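You operate a simulated robot arm through the tools that you are given. There is no shell and no other tool.

You are at the controls of a simulated robot arm. One attempt, no reset.

Task
Put things in order on the middle of the wooden table. At the end: the yellow float from the middle of the wooden table is on the beige wooden board; the red key float from the middle of the wooden table stands where the yellow float stood; the black nozzle from the middle of the wooden table stands where the red key float stood; the grey clip weight stands where the black nozzle stood; whatever was shut is shut again. Leave all else as you found it, and nothing knocked over.

Only the result counts: the job must be done as asked and must still hold three seconds after the hand-in. Knocking over, shifting, dropping, spilling or breaking anything else fails it.

Robot
A 6-joint arm with a two-finger parallel gripper, fixed in place. Base frame: the origin is on the floor under the middle of its stand, x ahead of it, y to its left, z up; the work surface is at about z = 80. Readings come in cm, degrees, newtons and seconds.
With the tool pointing down near the work surface it reaches from about 24 to 64 cm from the base axis. Its first joint turns from -66.0 to 66.0 degrees. Payload 2.7 kg.
Tool frame: the origin (TCP) lies between the finger pads and is the grasp point; the fingertips stand 2.3 cm ahead of it; z points along the fingers, y is the line along which they close. The gripper opens to 9.4 cm. The fingers are 3.8 cm wide and 1 cm thick; the gripper's body (5.4 by 9.6 cm) begins 3.9 cm behind the TCP.
Orientation is told as [roll, pitch, yaw] about the base's x, y, z axes, in that order, counted from this pose: with the fingers straight down and closing along the base's y, the tool's x points along the base's -x, its y along +y and its z along -z.

Tools
- The arm moves only by the tool jog_arm. Its argument "series" is a list of rows, each an object of numbers (a shift or turn left out is 0, a gripper value left out holds the last): "x", "y", "z": the shift along the tool's x, y, z in cm; "ax", "ay", "az": the turn, a rotation vector about the tool's x, y, z in degrees; "jaw": the gripper command, from -1 (fully open) to 1 (shut), values between in proportion. In form: [{"x": .., "y": .., "z": .., "ax": .., "ay": .., "az": .., "jaw": ..}, ...]. A call has 1 to 20 rows; each row shifts and turns the commanded pose from where the row before left it, along the tool's axes as they then stand. Rows are played at 5 a second. More than 5 cm and 8.6 degrees between two rows, or a gripper value outside its range, and nothing of the call is played. Where a pose cannot be reached the arm comes as near as it can. A force on the tool above 40 N (or 10 N above the force at the start of the call, whichever is more), or a blocked arm, ends the call early, and 0.2 s more pass. The fingers move at their own pace (about 4.5 cm/s each) and stop on an object; they squeeze with about 36 N. The grip force told is the motor's: it shows also when the fingers shut on nothing. Time passes only in rows, and 0.2 s behind the last, so rows that do not move let the fingers close. The reply holds the time, the measured pose of the TCP, the force on the tool along the base axes, the opening and the grip force, in the units named above and with some noise, with the torque about the TCP (base axes, N m) and any sound that the robot's microphone picked up.
- Cameras (640 x 400 px; columns grow to the right, rows downward): "scene" is fixed at [6.95, -43.22, 139.71]; the picture's right is [0.82, -0.57, 0.00], its down [-0.37, -0.54, -0.76] and it looks along [0.43, 0.62, -0.66] (base axes); focal length 320 px, centre (320, 200). "wrist" rides on the gripper at [8.6, 1.6, -7.5] in the tool frame; the picture's right is [-0.18, 0.98, 0.00], its down [-0.58, -0.11, -0.81] and it looks along [-0.79, -0.15, 0.59] (tool axes); focal length 243 px, centre (320, 200). There is no depth. A picture from a camera that has moved, and an enlarged one, comes with that camera's place and axes in the base frame and with its lens.
- camera(camera): a new picture of that camera. The clock stands still meanwhile.
- inspect(camera, box): a new picture of the part [left, top, right, bottom] of that camera's present view, enlarged. The clock stands still meanwhile.
- sign_off(): hands the job in; it is judged then, once.

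Nothing tells you positions but the pictures and the camera data. Unless the task says otherwise, let go and move clear before handing in.

The tools are called after ">>>" as a command line: name --argument value ..., lists and objects as JSON in quotes. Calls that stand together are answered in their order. jog_arm: Moves the arm, as the interface text tells. Its arguments: {"type":"object","properties":{"series":{"type":"array","items":{"type":"object","properties":{"x":{"type":"number"},"y":{"type":"number"},"z":{"type":"number"},"ax":{"type":"number"},"ay":{"type":"number"},"az":{"type":"number"},"jaw":{"type":"number"}}}}},"required":["series"]} The other tools are called the same way: camera (camera) takes a picture; inspect (camera, box) takes an enlarged picture of a part of a camera's view; sign_off () hands the job in.

At the start:

```text
t: 0.0
position: [33.4, -11.51, 114.56]
tcp_rot: [0.1, -0.1, 0.1]
contact_force: [-0.3, -0.9, -0.1]
moment: [0.0, -0.01, 0.02]
gripper_width: 9.39
gripper_force: 0.1
```

scene: 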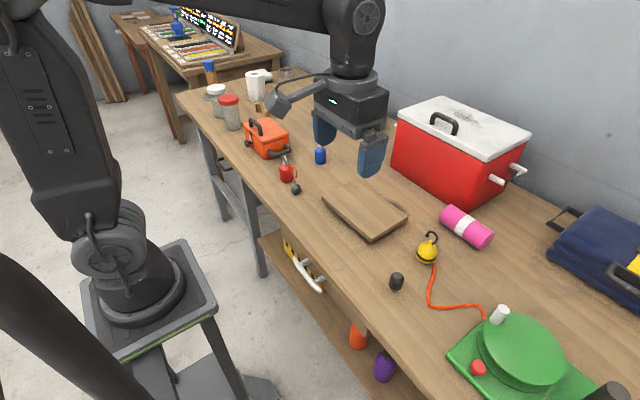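
wrist: 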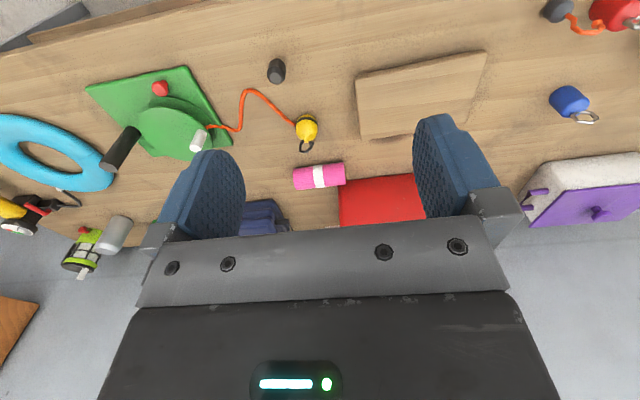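

I see a table with a red key float, yellow float with an orange cord, black nozzle, a wooden board, a red cooler and other objects. I'll look closer before moving.

>>> inspect --camera "scene" --box '[240, 100, 440, 225]'

>>> inspect --camera "scene" --box '[360, 200, 560, 325]'

>>> inspect --camera "scene" --box '[240, 220, 440, 400]'

>>> inspect --camera "scene" --box '[160, 50, 340, 162]'

>>> inspect --camera "scene" --box '[380, 80, 640, 300]'

>>> inspect --camera "wrist" --box '[440, 0, 640, 240]'

>>> inspect --camera "wrist" --box '[200, 40, 400, 200]'

```text
3.20 times, centred on (340, 162) of scene
camera zoom: at [6.95, -43.22, 139.71], right [0.82, -0.57, 0.0], down [-0.37, -0.54, -0.76], along [0.43, 0.62, -0.66], focal length 1025 px, centre (256, 320)
```

zoom: 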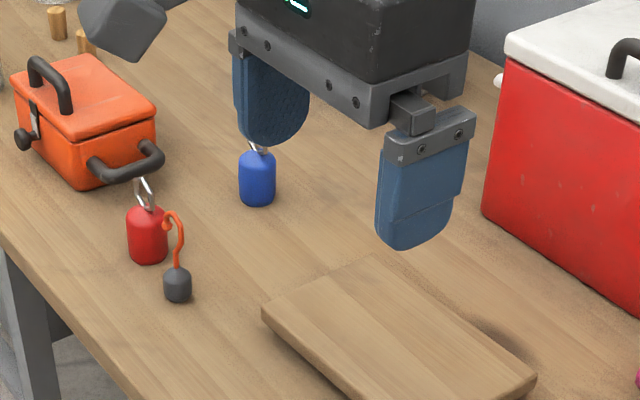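

```text
3.20 times, centred on (460, 262) of scene
camera zoom: at [6.95, -43.22, 139.71], right [0.82, -0.57, 0.0], down [-0.37, -0.54, -0.76], along [0.43, 0.62, -0.66], focal length 1025 px, centre (-128, 0)
```

zoom: 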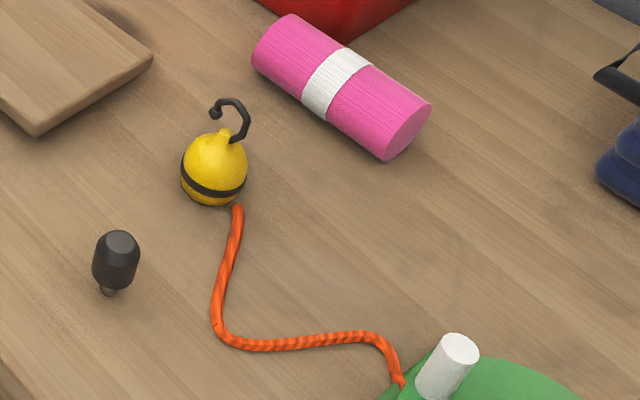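

```text
2.22 times, centred on (340, 310) of scene
camera zoom: at [6.95, -43.22, 139.71], right [0.82, -0.57, 0.0], down [-0.37, -0.54, -0.76], along [0.43, 0.62, -0.66], focal length 712 px, centre (276, -44)
```

zoom: 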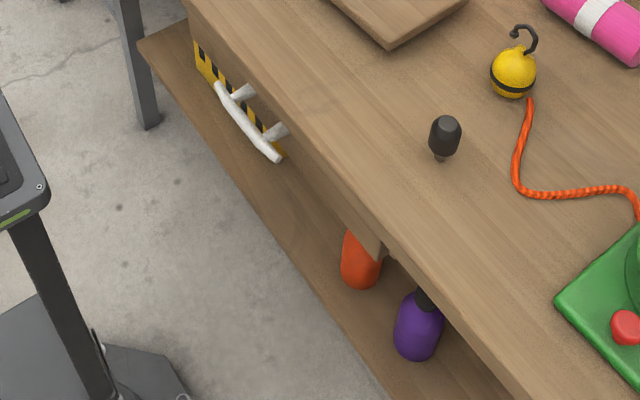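

```text
3.56 times, centred on (250, 106) of scene
camera zoom: at [6.95, -43.22, 139.71], right [0.82, -0.57, 0.0], down [-0.37, -0.54, -0.76], along [0.43, 0.62, -0.66], focal length 1139 px, centre (569, 534)
```

zoom: 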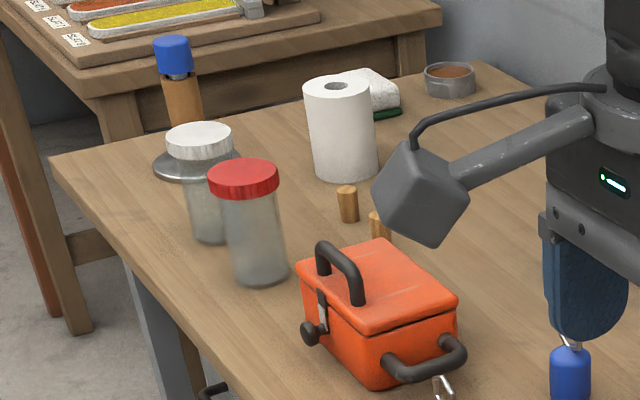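

```text
1.82 times, centred on (510, 190) of scene
camera zoom: at [6.95, -43.22, 139.71], right [0.82, -0.57, 0.0], down [-0.37, -0.54, -0.76], along [0.43, 0.62, -0.66], focal length 582 px, centre (-26, 218)
```

zoom: 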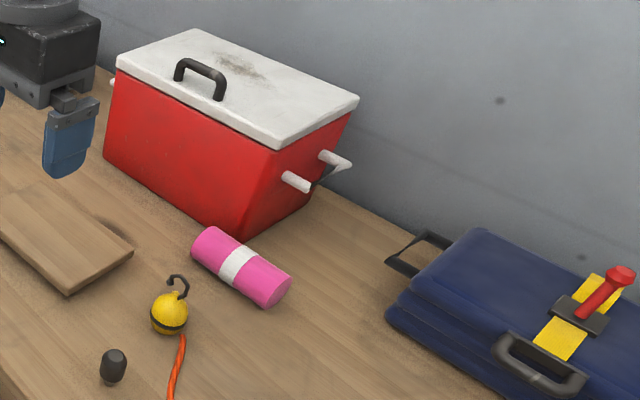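

```text
1.67 times, centred on (540, 120) of wrist
camera zoom: at [24.76, -9.9, 121.96], right [0.18, 0.98, 0.0], down [0.58, -0.11, 0.81], along [0.79, -0.15, -0.59], focal length 404 px, centre (-47, 333)
```

zoom: 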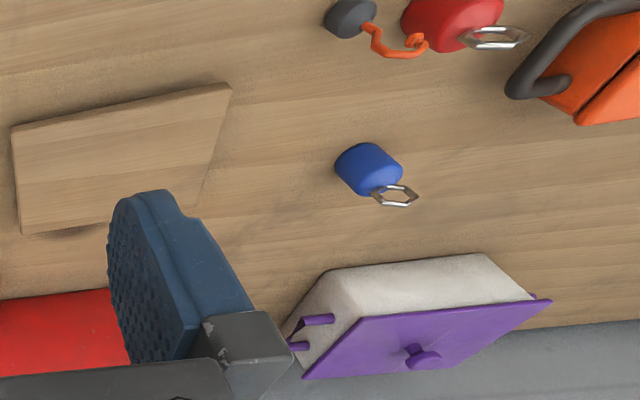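

```text
2.50 times, centred on (300, 120) of wrist
camera zoom: at [24.76, -9.9, 121.96], right [0.18, 0.98, 0.0], down [0.58, -0.11, 0.81], along [0.79, -0.15, -0.59], focal length 606 px, centre (370, 400)
```

zoom: 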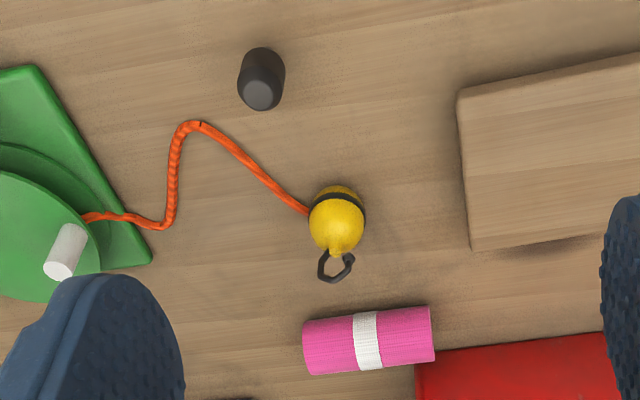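

The yellow float is near (54,-18), the nozzle near (42,-20), and the red float near (43,27) with a small dark weight beside it. I'll move the arm to look at the left side of the table from the wrist camera.

>>> jog_arm --series '[{"y": 5, "jaw": -1}, {"y": 5}, {"y": 5}, {"y": 5}, {"y": 5}, {"y": 5}, {}]'

>>> camera --camera "wrist"

>>> camera --camera "scene"

```text
t: 1.6
position: [33.43, 18.26, 114.43]
tcp_rot: [0.0, 0.0, 0.0]
contact_force: [-0.7, 0.1, -0.9]
moment: [-0.02, 0.0, 0.0]
gripper_width: 9.41
gripper_force: 0.0
```

```text
taken
camera wrist: at [24.78, 19.95, 121.91], right [0.18, 0.98, 0.0], down [0.58, -0.11, 0.81], along [0.79, -0.15, -0.59], focal length 243 px, centre (320, 200)
```

wrist: 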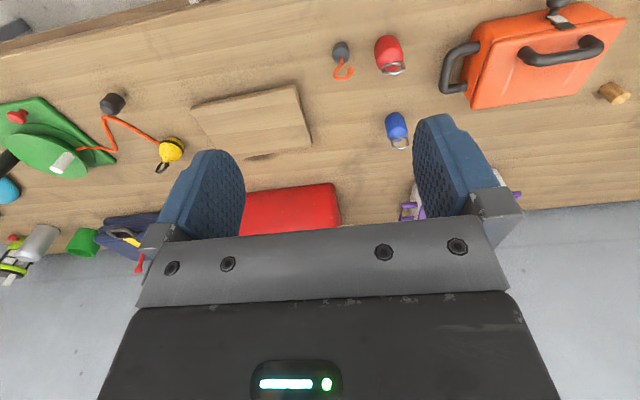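

```text
taken
```

scene: 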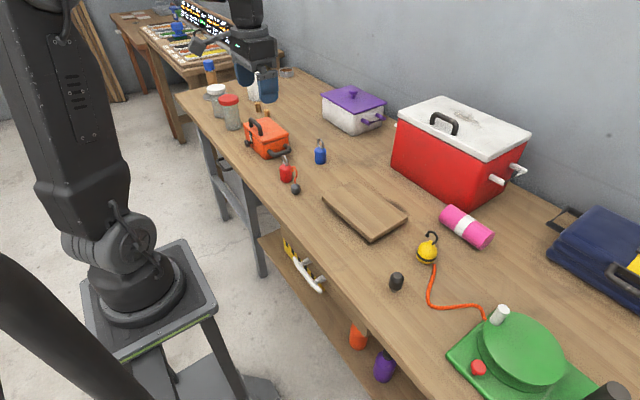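

The white box with a purple lid and the red float are now in view. I'll zoom in on the key items.

>>> inspect --camera "wrist" --box '[310, 20, 430, 160]'

>>> inspect --camera "scene" --box '[260, 130, 350, 205]'

>>> inspect --camera "wrist" --box '[60, 80, 220, 190]'

>>> inspect --camera "scene" --box '[270, 230, 340, 300]'

>>> inspect --camera "scene" --box '[430, 290, 640, 400]'

```text
2.86 times, centred on (370, 90) of wrist
camera zoom: at [24.78, 19.95, 121.91], right [0.18, 0.98, 0.0], down [0.58, -0.11, 0.81], along [0.79, -0.15, -0.59], focal length 693 px, centre (177, 514)
```

zoom: 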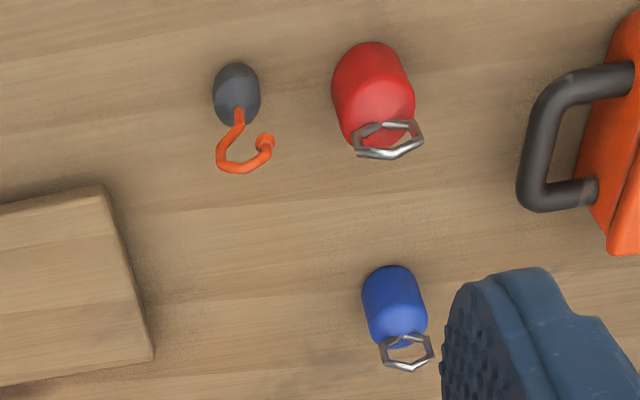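

```text
5.33 times, centred on (305, 168) of scene
camera zoom: at [6.95, -43.21, 139.71], right [0.82, -0.57, 0.0], down [-0.37, -0.54, -0.76], along [0.43, 0.62, -0.66], focal length 1708 px, centre (400, 373)
```

zoom: 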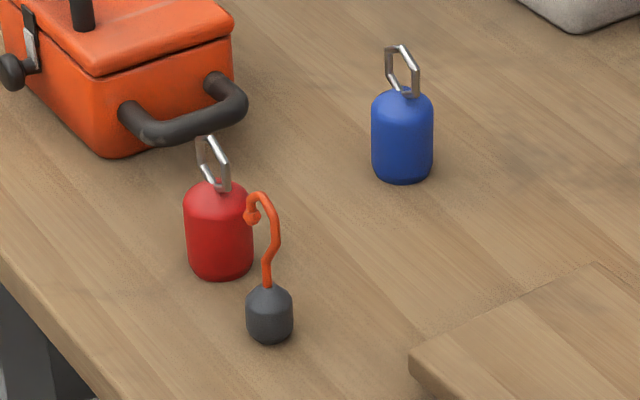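

```text
3.64 times, centred on (140, 135) of wrist
camera zoom: at [24.78, 19.95, 121.91], right [0.18, 0.98, 0.0], down [0.58, -0.11, 0.81], along [0.79, -0.15, -0.59], focal length 882 px, centre (974, 436)
```

zoom: 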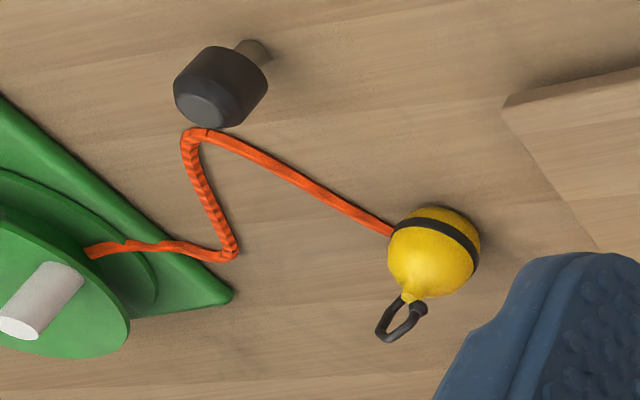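

```text
5.71 times, centred on (305, 265) of scene
camera zoom: at [6.95, -43.21, 139.71], right [0.82, -0.57, 0.0], down [-0.37, -0.54, -0.76], along [0.43, 0.62, -0.66], focal length 1830 px, centre (406, -171)
```

zoom: 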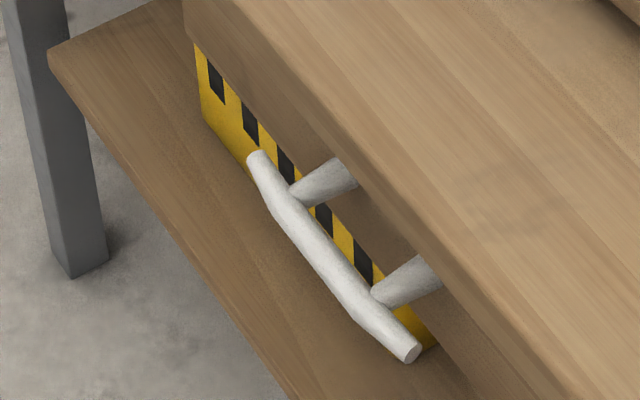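

```text
3.05 times, centred on (535, 345) of scene
camera zoom: at [6.95, -43.21, 139.71], right [0.82, -0.57, 0.0], down [-0.37, -0.54, -0.76], along [0.43, 0.62, -0.66], focal length 976 px, centre (-335, -242)
```

zoom: 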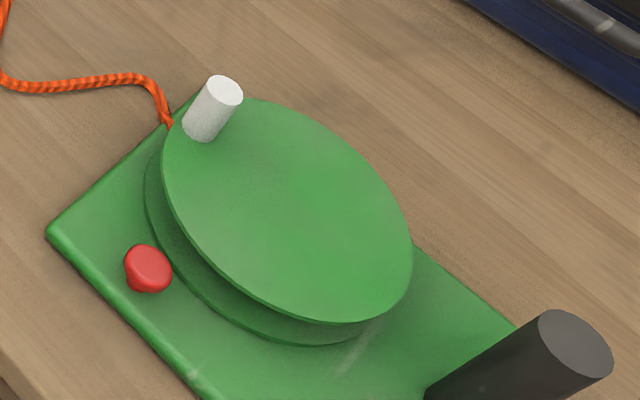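

The grey weight with the orange clip stands by the red float, and the yellow float's orange cord leads to a green reel with a white crank and a red knob. I'll move over to inspect the cord, the reel and the nozzle up close.

>>> jog_arm --series '[{"y": -5}, {"y": -5}, {"y": -5}, {"y": -5}, {"y": -5}, {"y": -5}, {"y": -5}, {"y": -5}, {"y": -5}, {"y": -5}, {}]'

>>> camera --camera "wrist"

>>> inspect --camera "wrist" --box '[200, 0, 480, 175]'

>>> camera --camera "scene"

```text
t: 4.0
position: [33.58, -31.57, 114.33]
tcp_rot: [0.0, -0.2, 0.0]
contact_force: [0.5, -0.3, -0.1]
moment: [-0.02, 0.02, -0.02]
gripper_width: 9.43
gripper_force: 0.1
```

```text
taken
camera wrist: at [24.87, -30.03, 121.72], right [0.18, 0.98, 0.0], down [0.58, -0.11, 0.81], along [0.79, -0.15, -0.59], focal length 243 px, centre (320, 200)
```

wrist: 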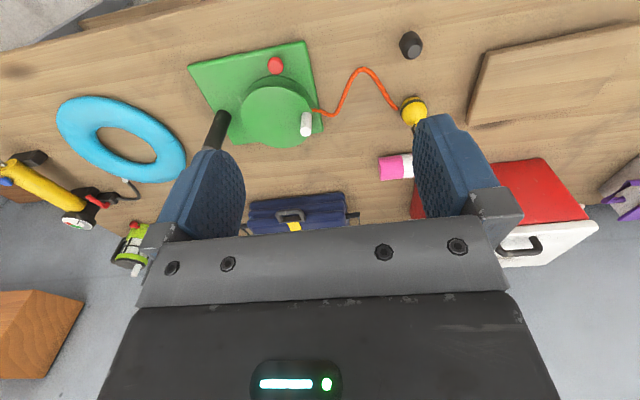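

```text
2.29 times, centred on (340, 88) of wrist
camera zoom: at [24.87, -30.03, 121.72], right [0.18, 0.98, 0.0], down [0.58, -0.11, 0.81], along [0.79, -0.15, -0.59], focal length 555 px, centre (274, 457)
```

zoom: 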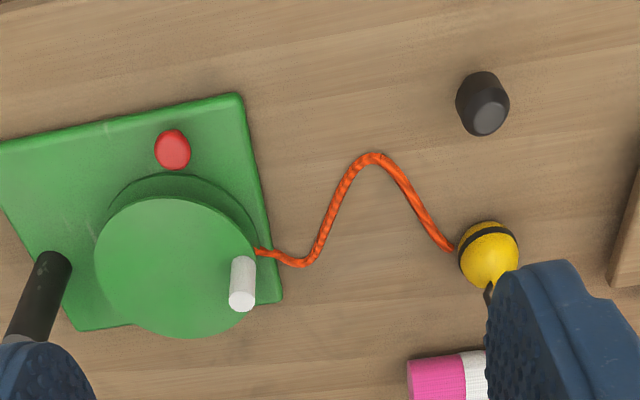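

```text
taken
```

scene: 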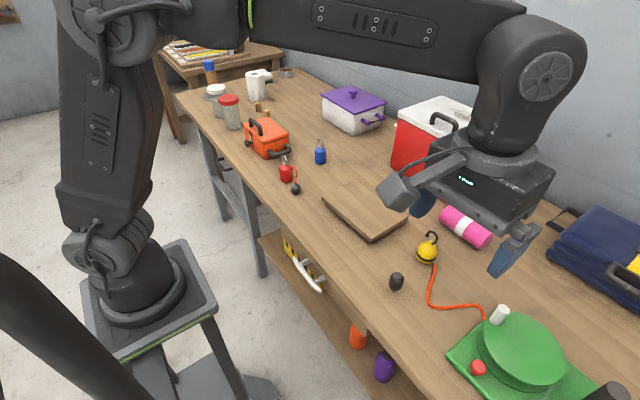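

I see the reel with a crank and a red knob, and the cord running to the yellow float. Next I'll go close to the small grey weight and the red float to identify them.

>>> jog_arm --series '[{"y": 5}, {"y": 5}, {"y": 5}, {"y": 5}, {"y": 5}, {"y": 5}, {"y": 5}, {"y": 5}, {"y": 5}, {"y": 5}, {"y": 4, "x": 2}, {"x": 3, "z": 4}, {"z": 5}, {"z": 5}, {"z": 3}, {}]'

>>> camera --camera "wrist"

>>> camera --camera "scene"

```text
t: 7.4
position: [28.17, 22.35, 97.61]
tcp_rot: [0.0, -0.2, 0.0]
contact_force: [0.3, 0.1, -0.4]
moment: [0.03, -0.01, -0.01]
gripper_width: 9.43
gripper_force: 0.1
```

```text
taken
camera wrist: at [19.41, 24.05, 104.98], right [0.18, 0.98, 0.0], down [0.58, -0.11, 0.81], along [0.79, -0.15, -0.59], focal length 243 px, centre (320, 200)
```

wrist: 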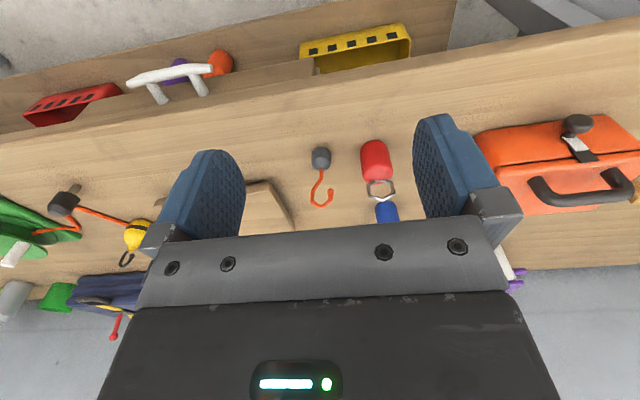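

```text
taken
```

scene: 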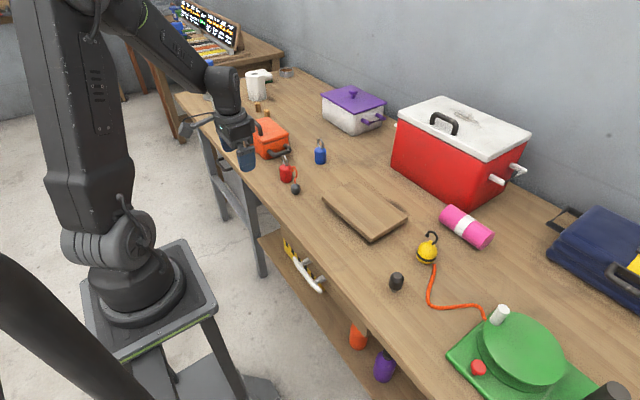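

Now I see the table's drawer (white handle) and, on the shelf below, a yellow crate, a red crate and two bottles. I'll zoom in on these and on the weight.

>>> inspect --camera "wrist" --box '[0, 0, 240, 150]'

>>> inspect --camera "wrist" --box '[240, 0, 480, 150]'

>>> inspect --camera "wrist" --box '[270, 130, 430, 230]'

>>> inspect --camera "wrist" --box '[0, 170, 160, 290]'

>>> inspect --camera "wrist" --box '[440, 90, 640, 230]'

```text
2.67 times, centred on (120, 75) of wrist
camera zoom: at [19.41, 24.05, 104.98], right [0.18, 0.98, 0.0], down [0.58, -0.11, 0.81], along [0.79, -0.15, -0.59], focal length 647 px, centre (853, 533)
```

zoom: 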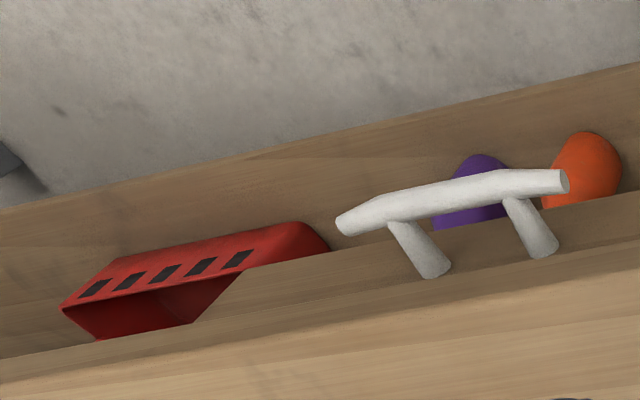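

```text
2.67 times, centred on (360, 75) of wrist
camera zoom: at [19.41, 24.05, 104.98], right [0.18, 0.98, 0.0], down [0.58, -0.11, 0.81], along [0.79, -0.15, -0.59], focal length 647 px, centre (213, 533)
```

zoom: 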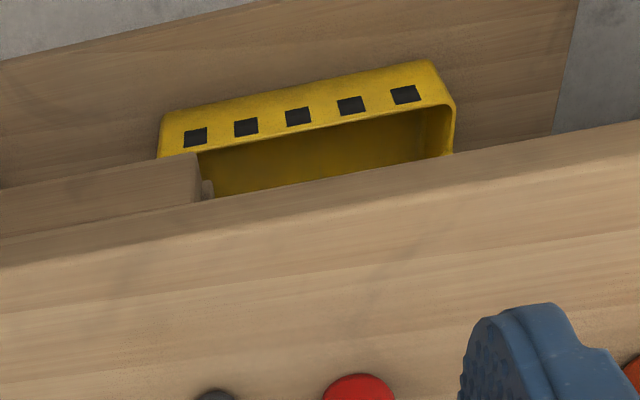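

```text
4.00 times, centred on (350, 180) of wrist
camera zoom: at [19.41, 24.05, 104.98], right [0.18, 0.98, 0.0], down [0.58, -0.11, 0.81], along [0.79, -0.15, -0.59], focal length 970 px, centre (200, 280)
```

zoom: 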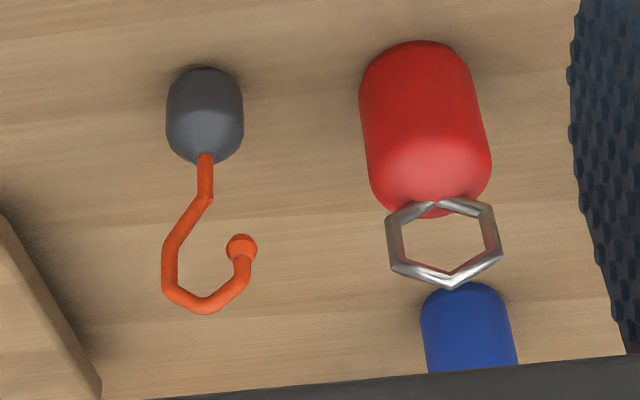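

```text
3.33 times, centred on (80, 230) of wrist
camera zoom: at [19.41, 24.05, 104.98], right [0.18, 0.98, 0.0], down [0.58, -0.11, 0.81], along [0.79, -0.15, -0.59], focal length 809 px, centre (1120, 100)
```

zoom: 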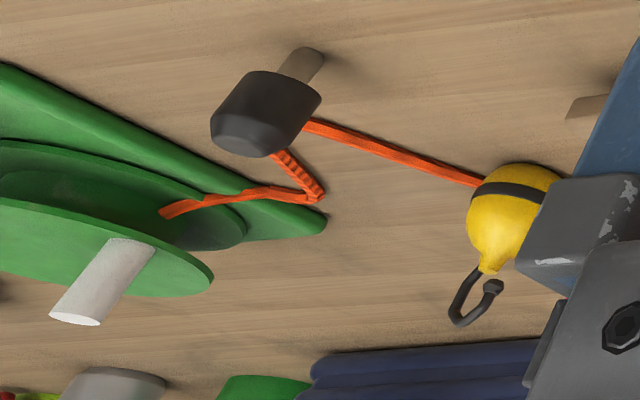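

```text
2.86 times, centred on (540, 160) of wrist
camera zoom: at [19.41, 24.05, 104.98], right [0.18, 0.98, 0.0], down [0.58, -0.11, 0.81], along [0.79, -0.15, -0.59], focal length 693 px, centre (-309, 314)
```

zoom: 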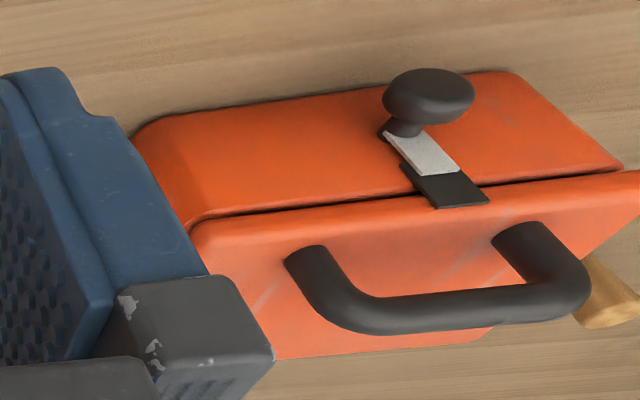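

The small weight is grey with an orange clip standing upright, and the red key float has a ring on top. Next I'll look closely at the yellow float, its cord and the nozzle.

>>> jog_arm --series '[{"y": -5}, {"y": -5}, {"y": -5}, {"y": -5}, {"y": -5}, {"y": -5}, {"y": -5}, {"y": -5}, {"x": -4}, {"x": -2, "z": 2}, {}]'

>>> camera --camera "wrist"

>>> inspect --camera "wrist" --box '[200, 110, 440, 260]'

>>> inspect --camera "wrist" --box '[60, 60, 300, 210]'

```text
t: 9.8
position: [34.41, -17.65, 95.79]
tcp_rot: [0.0, -0.1, 0.1]
contact_force: [-0.3, 0.2, 0.7]
moment: [0.01, 0.03, 0.02]
gripper_width: 9.4
gripper_force: 0.0
```

```text
taken
camera wrist: at [25.65, -16.16, 103.22], right [0.18, 0.98, 0.0], down [0.58, -0.11, 0.81], along [0.79, -0.15, -0.59], focal length 243 px, centre (320, 200)
```

wrist: 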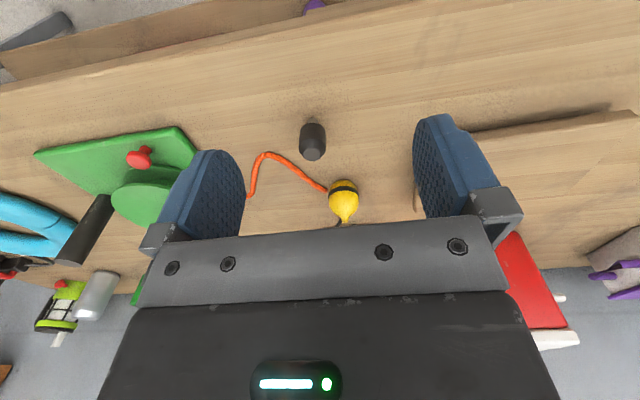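

```text
2.67 times, centred on (320, 185) of wrist
camera zoom: at [25.65, -16.16, 103.22], right [0.18, 0.98, 0.0], down [0.58, -0.11, 0.81], along [0.79, -0.15, -0.59], focal length 647 px, centre (320, 240)
```

zoom: 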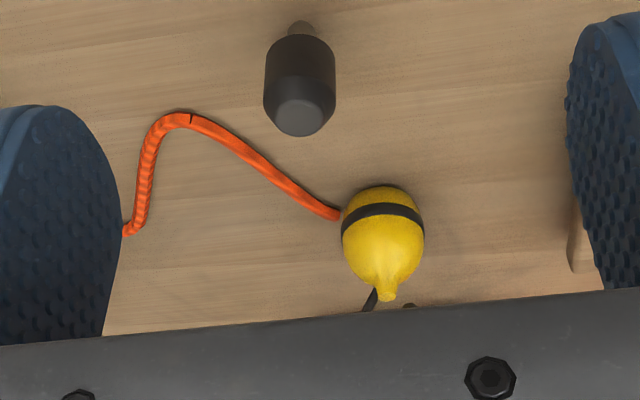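

```text
2.67 times, centred on (180, 135) of wrist
camera zoom: at [25.65, -16.16, 103.22], right [0.18, 0.98, 0.0], down [0.58, -0.11, 0.81], along [0.79, -0.15, -0.59], focal length 647 px, centre (693, 373)
```

zoom: 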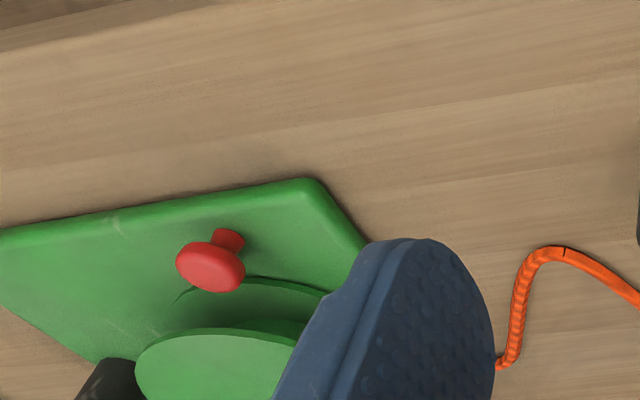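

The cord attaches low on the side of the yellow float, and the reel has a red mushroom knob. I'll shift forward to see the float's hook from above.

>>> jog_arm --series '[{"z": -3}, {"x": -4}, {"x": -4}, {"x": -3, "y": 1}, {}]'

>>> camera --camera "wrist"

>>> inspect --camera "wrist" --box '[240, 100, 400, 200]'

>>> inspect --camera "wrist" --box '[380, 40, 640, 240]'

```text
t: 11.0
position: [45.13, -16.42, 98.67]
tcp_rot: [0.0, 0.0, 0.1]
contact_force: [0.8, 0.4, -0.1]
moment: [0.01, -0.02, 0.02]
gripper_width: 9.42
gripper_force: 0.0
```

```text
taken
camera wrist: at [36.44, -14.91, 106.05], right [0.18, 0.98, 0.0], down [0.58, -0.11, 0.81], along [0.79, -0.15, -0.59], focal length 243 px, centre (320, 200)
```

wrist: 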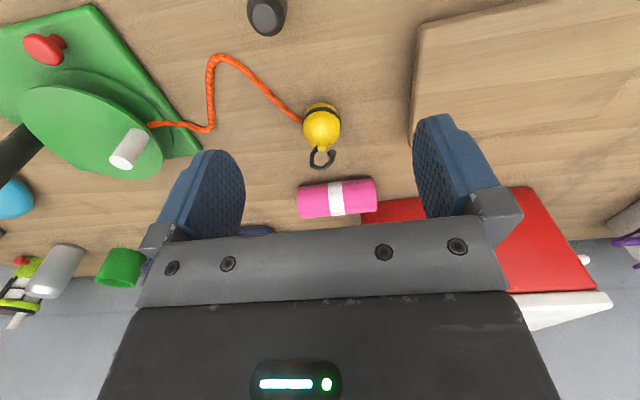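

```text
4.00 times, centred on (320, 150) of wrist
camera zoom: at [36.44, -14.91, 106.05], right [0.18, 0.98, 0.0], down [0.58, -0.11, 0.81], along [0.79, -0.15, -0.59], focal length 970 px, centre (320, 400)
```

zoom: 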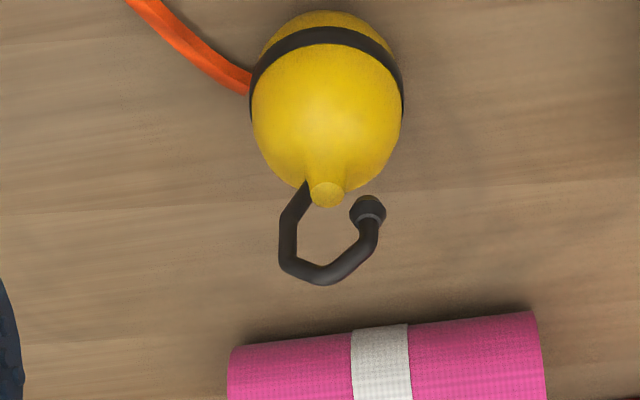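

```text
2.00 times, centred on (510, 140) of wrist
camera zoom: at [36.44, -14.91, 106.05], right [0.18, 0.98, 0.0], down [0.58, -0.11, 0.81], along [0.79, -0.15, -0.59], focal length 485 px, centre (-60, 320)
```

zoom: 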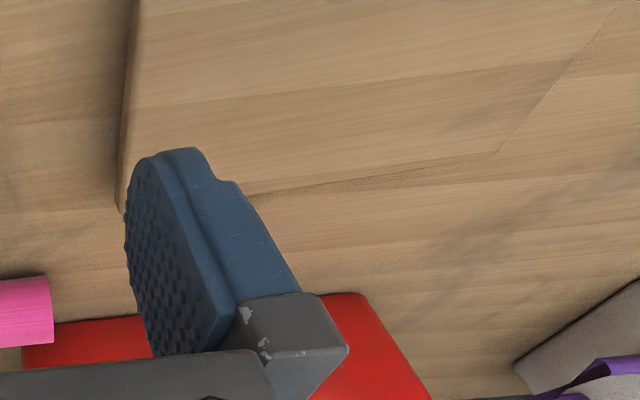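

The yellow float's hook lies in a plane along roughly (-0.34, 0.94). The free cord looks about 26 cm long, while the board is 31 cm or more from the reel's outlet. I'll study the reel more closely before pulling on anything.

>>> jog_arm --series '[{"x": 5, "z": -1}, {"x": 4}, {"y": -5}, {"y": -5}, {"y": -5}, {"y": -5}, {"y": -2}, {}]'

>>> camera --camera "wrist"

>>> inspect --camera "wrist" --box '[200, 60, 480, 235]'

```text
refused: row 1 steps farther than a row can; nothing moved
```

```text
taken
camera wrist: at [36.44, -14.91, 106.05], right [0.18, 0.98, 0.0], down [0.58, -0.11, 0.81], along [0.79, -0.15, -0.59], focal length 243 px, centre (320, 200)
```

wrist: 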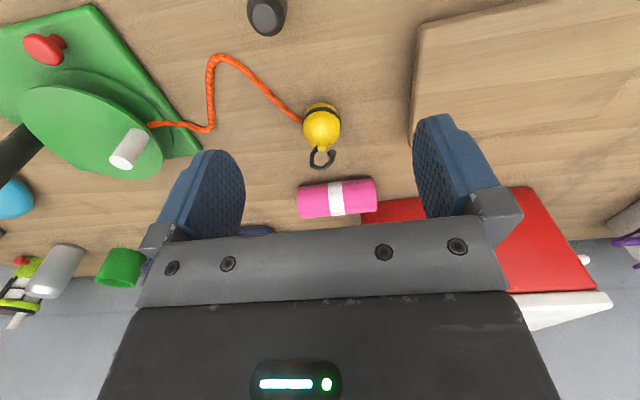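

```text
2.29 times, centred on (340, 148) of wrist
camera zoom: at [36.44, -14.91, 106.05], right [0.18, 0.98, 0.0], down [0.58, -0.11, 0.81], along [0.79, -0.15, -0.59], focal length 555 px, centre (274, 320)
```

zoom: 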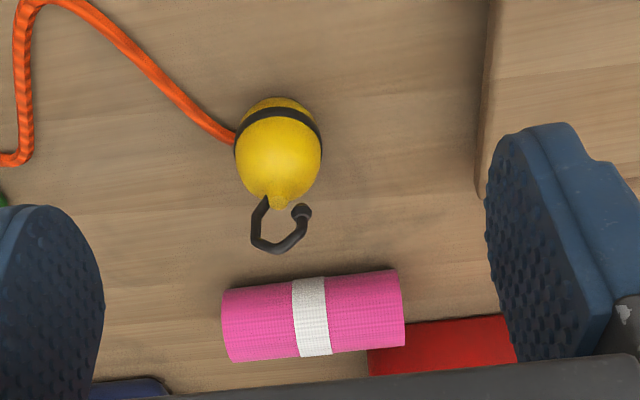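

That call was refused because one row's combined step was too long. I'll resend it with smaller rows to look at the reel.

>>> jog_arm --series '[{"x": 4.5, "z": -1}, {"x": 4.5}, {"y": -4.9}, {"y": -4.9}, {"y": -4.9}, {"y": -4.9}, {"y": -2}, {}]'

>>> camera --camera "wrist"

>>> inspect --camera "wrist" --box '[200, 60, 480, 235]'

```text
t: 12.8
position: [36.25, -37.96, 99.4]
tcp_rot: [0.0, 0.0, 0.1]
contact_force: [-0.1, -0.7, 0.2]
moment: [-0.01, 0.0, 0.0]
gripper_width: 9.41
gripper_force: 0.0
```

```text
taken
camera wrist: at [27.62, -36.37, 106.86], right [0.18, 0.98, 0.0], down [0.58, -0.11, 0.81], along [0.79, -0.15, -0.59], focal length 243 px, centre (320, 200)
```

wrist: 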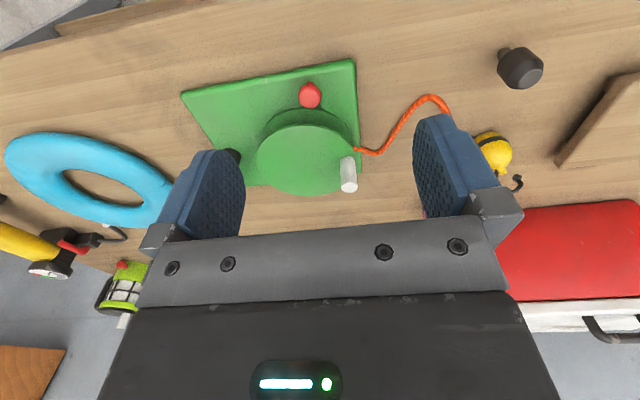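

```text
2.29 times, centred on (340, 148) of wrist
camera zoom: at [27.62, -36.37, 106.86], right [0.18, 0.98, 0.0], down [0.58, -0.11, 0.81], along [0.79, -0.15, -0.59], focal length 555 px, centre (274, 320)
```

zoom: 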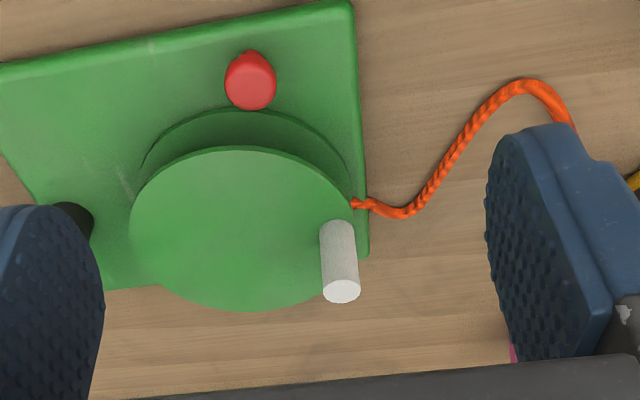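

The reel's spool has a white crank peg and a red knob next to the rim. I'll first try taking the yellow float by its hook and feeling the cord gently, so I'm moving above it and turning the gripper to close across the hook.

>>> jog_arm --series '[{"y": 5}, {"y": 5}, {"y": 5}, {"y": 4.9}, {"x": -4.6}, {"x": -4.6}, {"x": -4.6}, {"x": -4.4}, {"az": 8}, {"az": 8}, {"az": 8}, {"az": 8}, {"az": 8}, {"az": 8}, {"az": 8}, {"az": 8}, {"az": 6}, {}]'

>>> camera --camera "wrist"

>>> camera --camera "scene"

```text
t: 16.6
position: [54.59, -18.28, 99.54]
tcp_rot: [0.1, -0.1, -70.0]
contact_force: [-0.9, 0.9, 0.5]
moment: [0.03, 0.0, 0.02]
gripper_width: 9.39
gripper_force: 0.0
```

```text
taken
camera wrist: at [53.12, -9.54, 107.02], right [0.99, 0.16, 0.0], down [0.1, -0.58, 0.81], along [0.13, -0.8, -0.59], focal length 243 px, centre (320, 200)
```

wrist: 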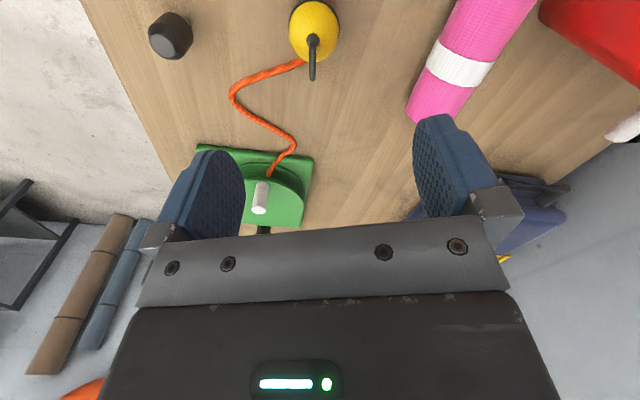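

```text
taken
```

scene: 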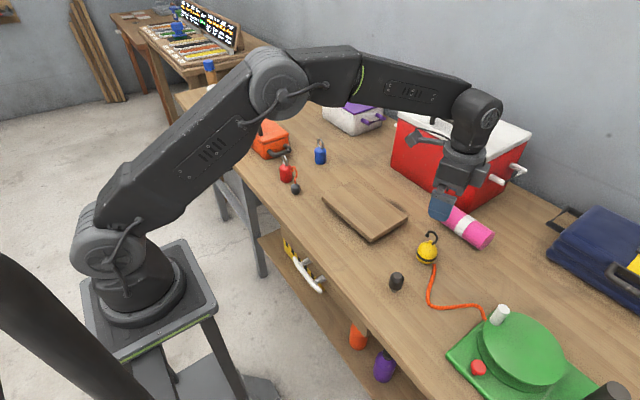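

The hook now appears edge-on, so the yaw is right. I'll zoom in to fix the lateral offset.

>>> inspect --camera "wrist" --box '[240, 0, 400, 100]'

```text
4.00 times, centred on (320, 50) of wrist
camera zoom: at [53.12, -9.54, 107.02], right [0.99, 0.16, 0.0], down [0.1, -0.58, 0.81], along [0.13, -0.8, -0.59], focal length 970 px, centre (320, 800)
```

zoom: 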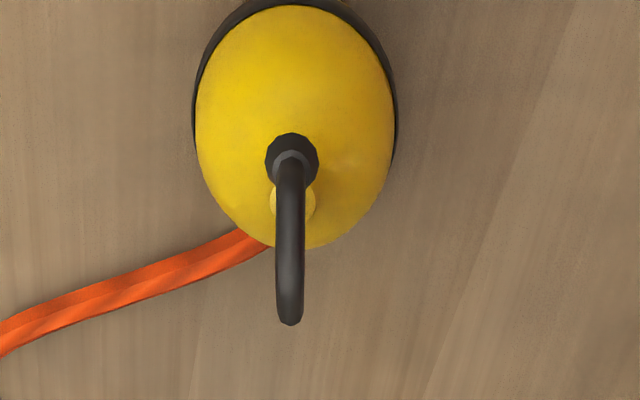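

The hook plane is at x≈54.0, with its ball tip at y≈-17 and its shank at y≈-19.3. I'll align the yaw to the plane and offset toward the shank so the pads avoid the ball, then descend part way and check.

>>> jog_arm --series '[{"az": 5.5}, {"az": 5.5}, {"x": -1.12, "y": -0.72}, {"z": 3, "jaw": -0.4}, {"z": 2.5}, {}]'

>>> camera --camera "wrist"

>>> inspect --camera "wrist" --box '[240, 60, 400, 160]'

>>> inspect --camera "scene" --box '[380, 170, 500, 245]'

```text
t: 18.0
position: [54.09, -19.57, 93.81]
tcp_rot: [0.0, 0.0, -80.9]
contact_force: [0.0, 0.3, -0.5]
moment: [0.02, -0.01, 0.0]
gripper_width: 6.57
gripper_force: 0.0
```

```text
taken
camera wrist: at [54.31, -10.69, 101.32], right [1.0, -0.03, 0.0], down [-0.02, -0.59, 0.81], along [-0.02, -0.81, -0.59], focal length 243 px, centre (320, 200)
```

wrist: 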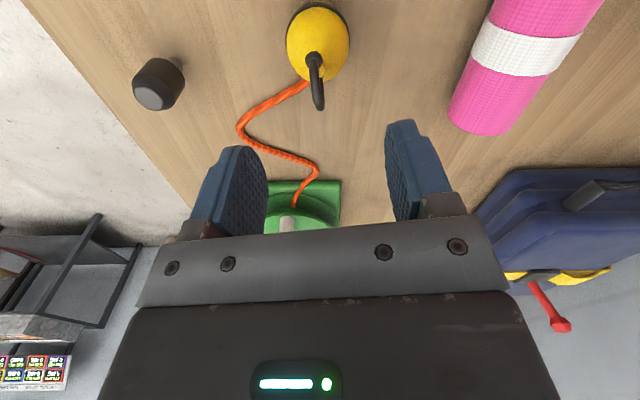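

```text
4.00 times, centred on (320, 110) of wrist
camera zoom: at [54.31, -10.69, 101.32], right [1.0, -0.03, 0.0], down [-0.02, -0.59, 0.81], along [-0.02, -0.81, -0.59], focal length 970 px, centre (320, 560)
```

zoom: 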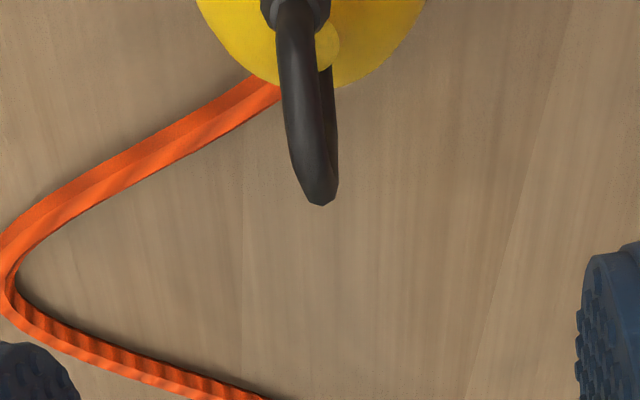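

```text
5.33 times, centred on (440, 208) of scene
camera zoom: at [6.95, -43.22, 139.71], right [0.82, -0.57, 0.0], down [-0.37, -0.54, -0.76], along [0.43, 0.62, -0.66], focal length 1708 px, centre (-320, 160)
```

zoom: 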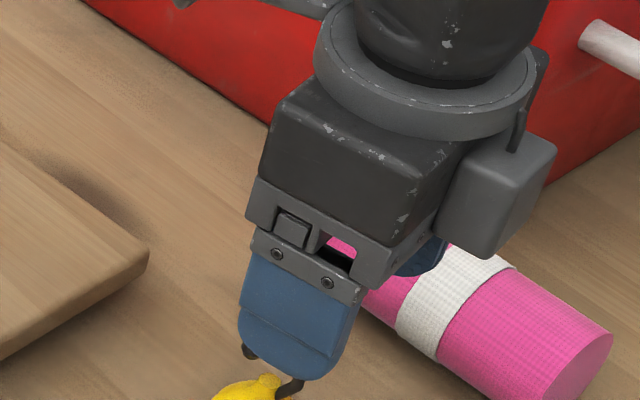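

The hook sits about 0.2 cm off along the closing axis. I'll correct that and descend onto the hook, then check before closing.

>>> jog_arm --series '[{"x": -0.2, "y": 0.18}, {"z": 2}, {"z": 1.5}, {"z": 1}, {"z": 1}, {}]'

>>> camera --camera "wrist"

>>> inspect --camera "wrist" --box '[200, 80, 440, 230]'

>>> inspect --camera "scene" --box '[380, 200, 500, 275]'

```text
t: 19.4
position: [54.4, -19.46, 88.36]
tcp_rot: [0.0, 0.1, -81.0]
contact_force: [0.6, 1.0, -0.7]
moment: [-0.01, -0.01, -0.01]
gripper_width: 6.55
gripper_force: 0.1
```

```text
taken
camera wrist: at [54.58, -10.68, 95.89], right [1.0, -0.03, 0.0], down [-0.02, -0.59, 0.81], along [-0.02, -0.81, -0.59], focal length 243 px, centre (320, 200)
```

wrist: 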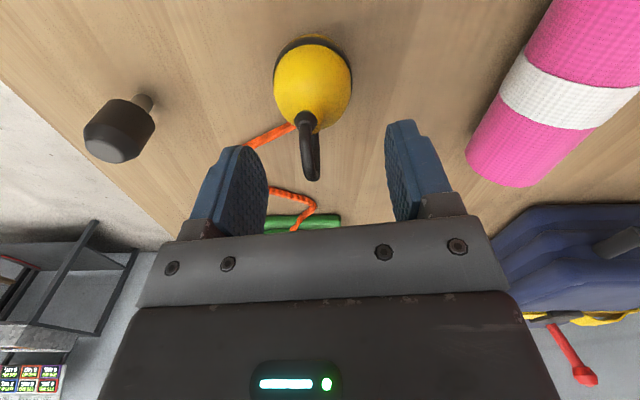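

```text
2.67 times, centred on (320, 155) of wrist
camera zoom: at [54.58, -10.68, 95.89], right [1.0, -0.03, 0.0], down [-0.02, -0.59, 0.81], along [-0.02, -0.81, -0.59], focal length 647 px, centre (320, 320)
```

zoom: 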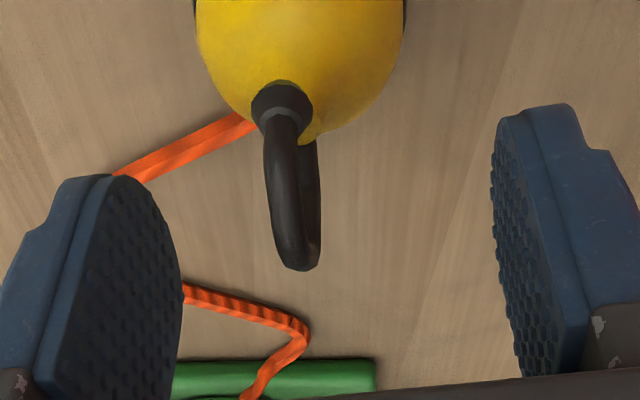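

```text
5.33 times, centred on (440, 238) of scene
camera zoom: at [6.95, -43.22, 139.71], right [0.82, -0.57, 0.0], down [-0.37, -0.54, -0.76], along [0.43, 0.62, -0.66], focal length 1708 px, centre (-320, 0)
```

zoom: 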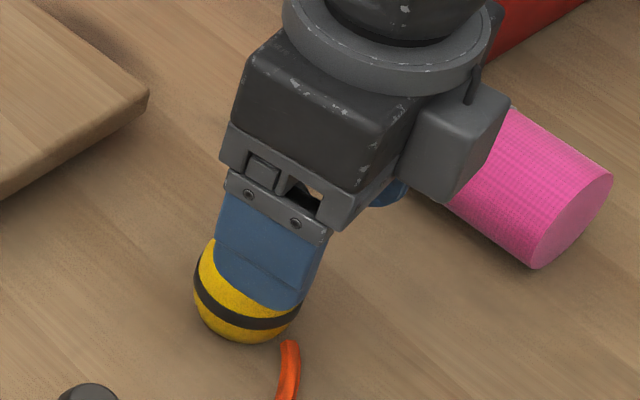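

The hook plane is aligned with the pads and about 0.15 cm off centre. I'll nudge it and close on the hook.

>>> jog_arm --series '[{"y": -0.15}, {"jaw": 0.4}, {"jaw": 0.7}, {"jaw": 1}, {}, {}, {}]'

>>> inspect --camera "wrist" --box '[200, 80, 440, 230]'

>>> inspect --camera "scene" --box '[380, 200, 500, 275]'

```text
t: 21.0
position: [54.18, -19.58, 88.36]
tcp_rot: [0.2, 0.0, -80.9]
contact_force: [-0.2, -0.3, 0.2]
moment: [-0.02, -0.01, 0.0]
gripper_width: 0.44
gripper_force: 35.9
```

```text
2.67 times, centred on (320, 155) of wrist
camera zoom: at [54.47, -10.73, 95.93], right [1.0, -0.03, 0.0], down [-0.02, -0.59, 0.81], along [-0.02, -0.81, -0.59], focal length 647 px, centre (320, 320)
```

zoom: 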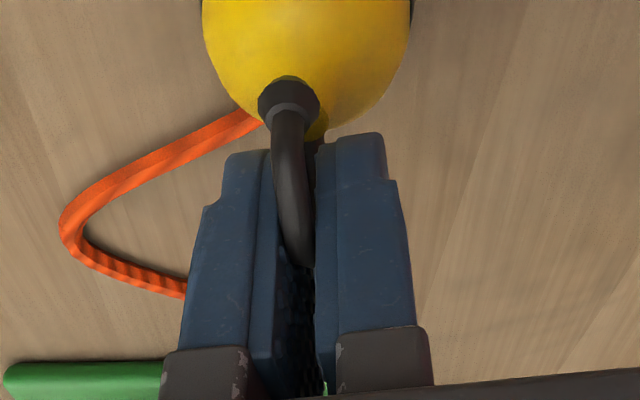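

```text
5.33 times, centred on (440, 238) of scene
camera zoom: at [6.95, -43.22, 139.71], right [0.82, -0.57, 0.0], down [-0.37, -0.54, -0.76], along [0.43, 0.62, -0.66], focal length 1708 px, centre (-320, 0)
```

zoom: 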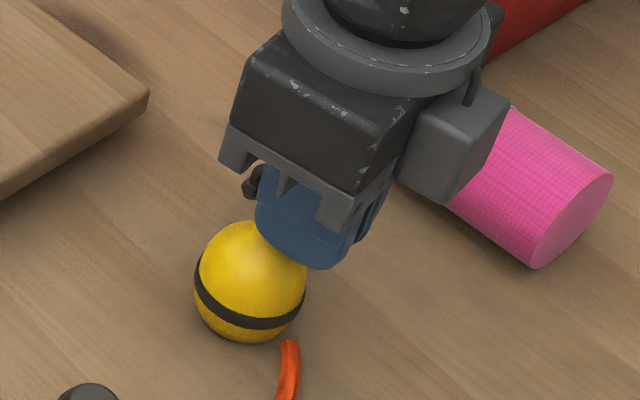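

The fingers hold the hook at 0.44 cm, and the ball tip is outside the pads. I'll lift slowly and watch the force and the cord.

>>> jog_arm --series '[{"z": -0.5}, {"z": -0.5}, {"z": -0.5}, {}]'

>>> inspect --camera "scene" --box '[380, 200, 540, 300]'

>>> camera --camera "wrist"

```text
t: 22.0
position: [54.25, -19.62, 90.02]
tcp_rot: [0.1, 0.0, -80.9]
contact_force: [-0.9, -1.0, -0.2]
moment: [-0.02, -0.03, -0.02]
gripper_width: 0.44
gripper_force: 36.1
```

```text
4.00 times, centred on (460, 250) of scene
camera zoom: at [6.95, -43.22, 139.71], right [0.82, -0.57, 0.0], down [-0.37, -0.54, -0.76], along [0.43, 0.62, -0.66], focal length 1281 px, centre (-240, 0)
```

zoom: 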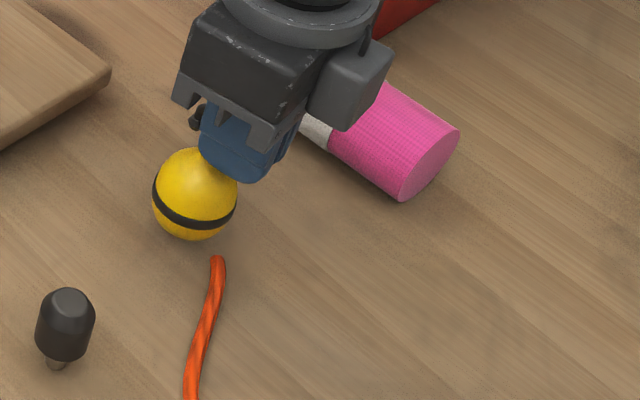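

```text
taken
camera wrist: at [54.45, -10.8, 97.53], right [1.0, -0.03, 0.0], down [-0.02, -0.59, 0.81], along [-0.02, -0.81, -0.59], focal length 243 px, centre (320, 200)
```

wrist: 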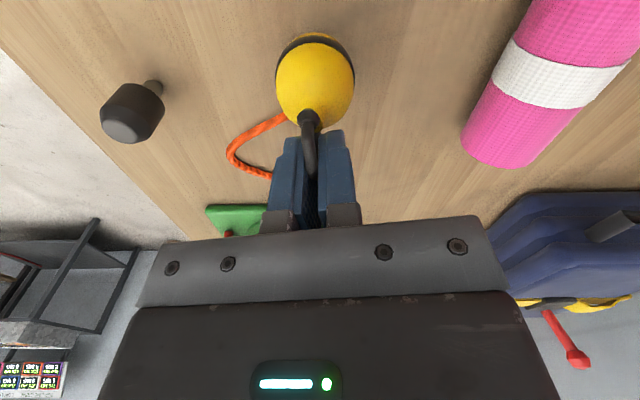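

The cord stays lying on the table, so the float isn't tied to it and carries freely. I'll lift it and carry it over the board.

>>> jog_arm --series '[{"z": -3}, {"z": -3}, {"x": 4, "y": 0.3}, {"x": 4, "y": 0.3}, {"x": 4, "y": 0.3}, {"x": 4, "y": 0.3}, {"x": 3.3, "y": 0.3}, {}]'

>>> camera --camera "scene"

>>> camera --camera "wrist"

>>> inspect --camera "scene" --box '[310, 150, 430, 250]'

```text
t: 23.8
position: [52.62, -0.1, 96.2]
tcp_rot: [0.1, 0.0, -81.0]
contact_force: [0.3, 0.7, 0.1]
moment: [0.02, 0.0, 0.02]
gripper_width: 0.4
gripper_force: 35.9
```

```text
taken
```

scene: 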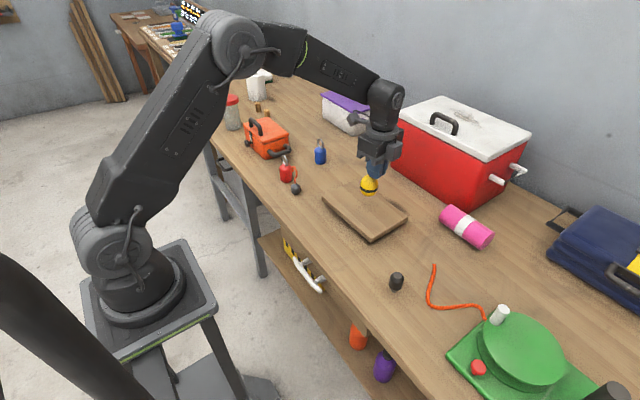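

```text
taken
camera wrist: at [52.95, 8.63, 103.59], right [1.0, -0.03, 0.0], down [-0.02, -0.59, 0.81], along [-0.02, -0.81, -0.59], focal length 243 px, centre (320, 200)
```

wrist: 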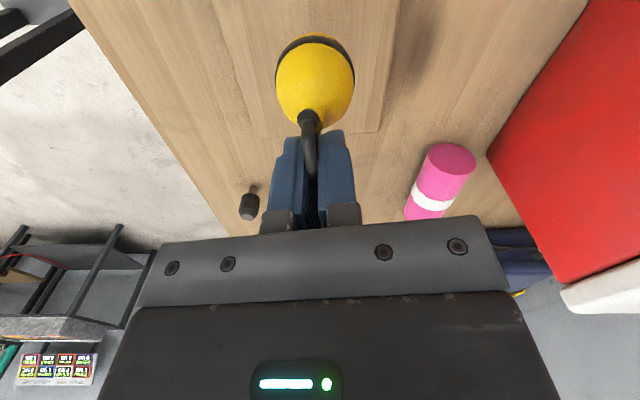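

```text
4.00 times, centred on (370, 200) of scene
camera zoom: at [6.95, -43.21, 139.71], right [0.82, -0.57, 0.0], down [-0.37, -0.54, -0.76], along [0.43, 0.62, -0.66], focal length 1281 px, centre (120, 200)
```

zoom: 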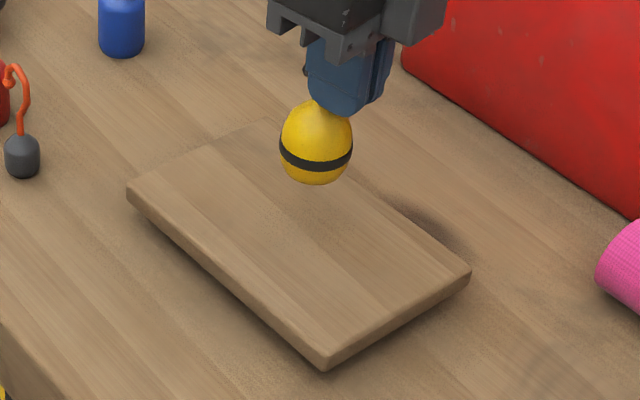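

The float hangs upright over the middle of the board. I'll lower it gently, checking the force as it nears the surface.

>>> jog_arm --series '[{"z": 2}, {"z": 2}, {"z": 0.8}, {}]'

>>> inspect --camera "scene" --box '[310, 150, 430, 250]'

```text
t: 24.8
position: [52.8, -0.05, 91.73]
tcp_rot: [0.5, 0.1, -80.9]
contact_force: [-5.8, 1.6, 26.8]
moment: [0.61, 0.39, 0.01]
gripper_width: 0.44
gripper_force: 35.9
```

```text
4.00 times, centred on (370, 200) of scene
camera zoom: at [6.89, -43.21, 139.72], right [0.82, -0.57, 0.0], down [-0.37, -0.54, -0.76], along [0.43, 0.62, -0.65], focal length 1281 px, centre (120, 200)
```

zoom: 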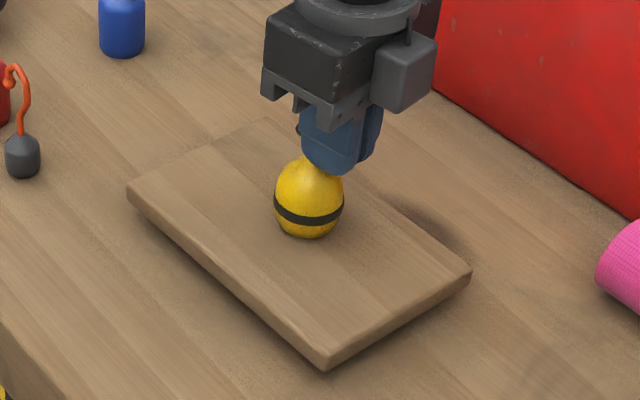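

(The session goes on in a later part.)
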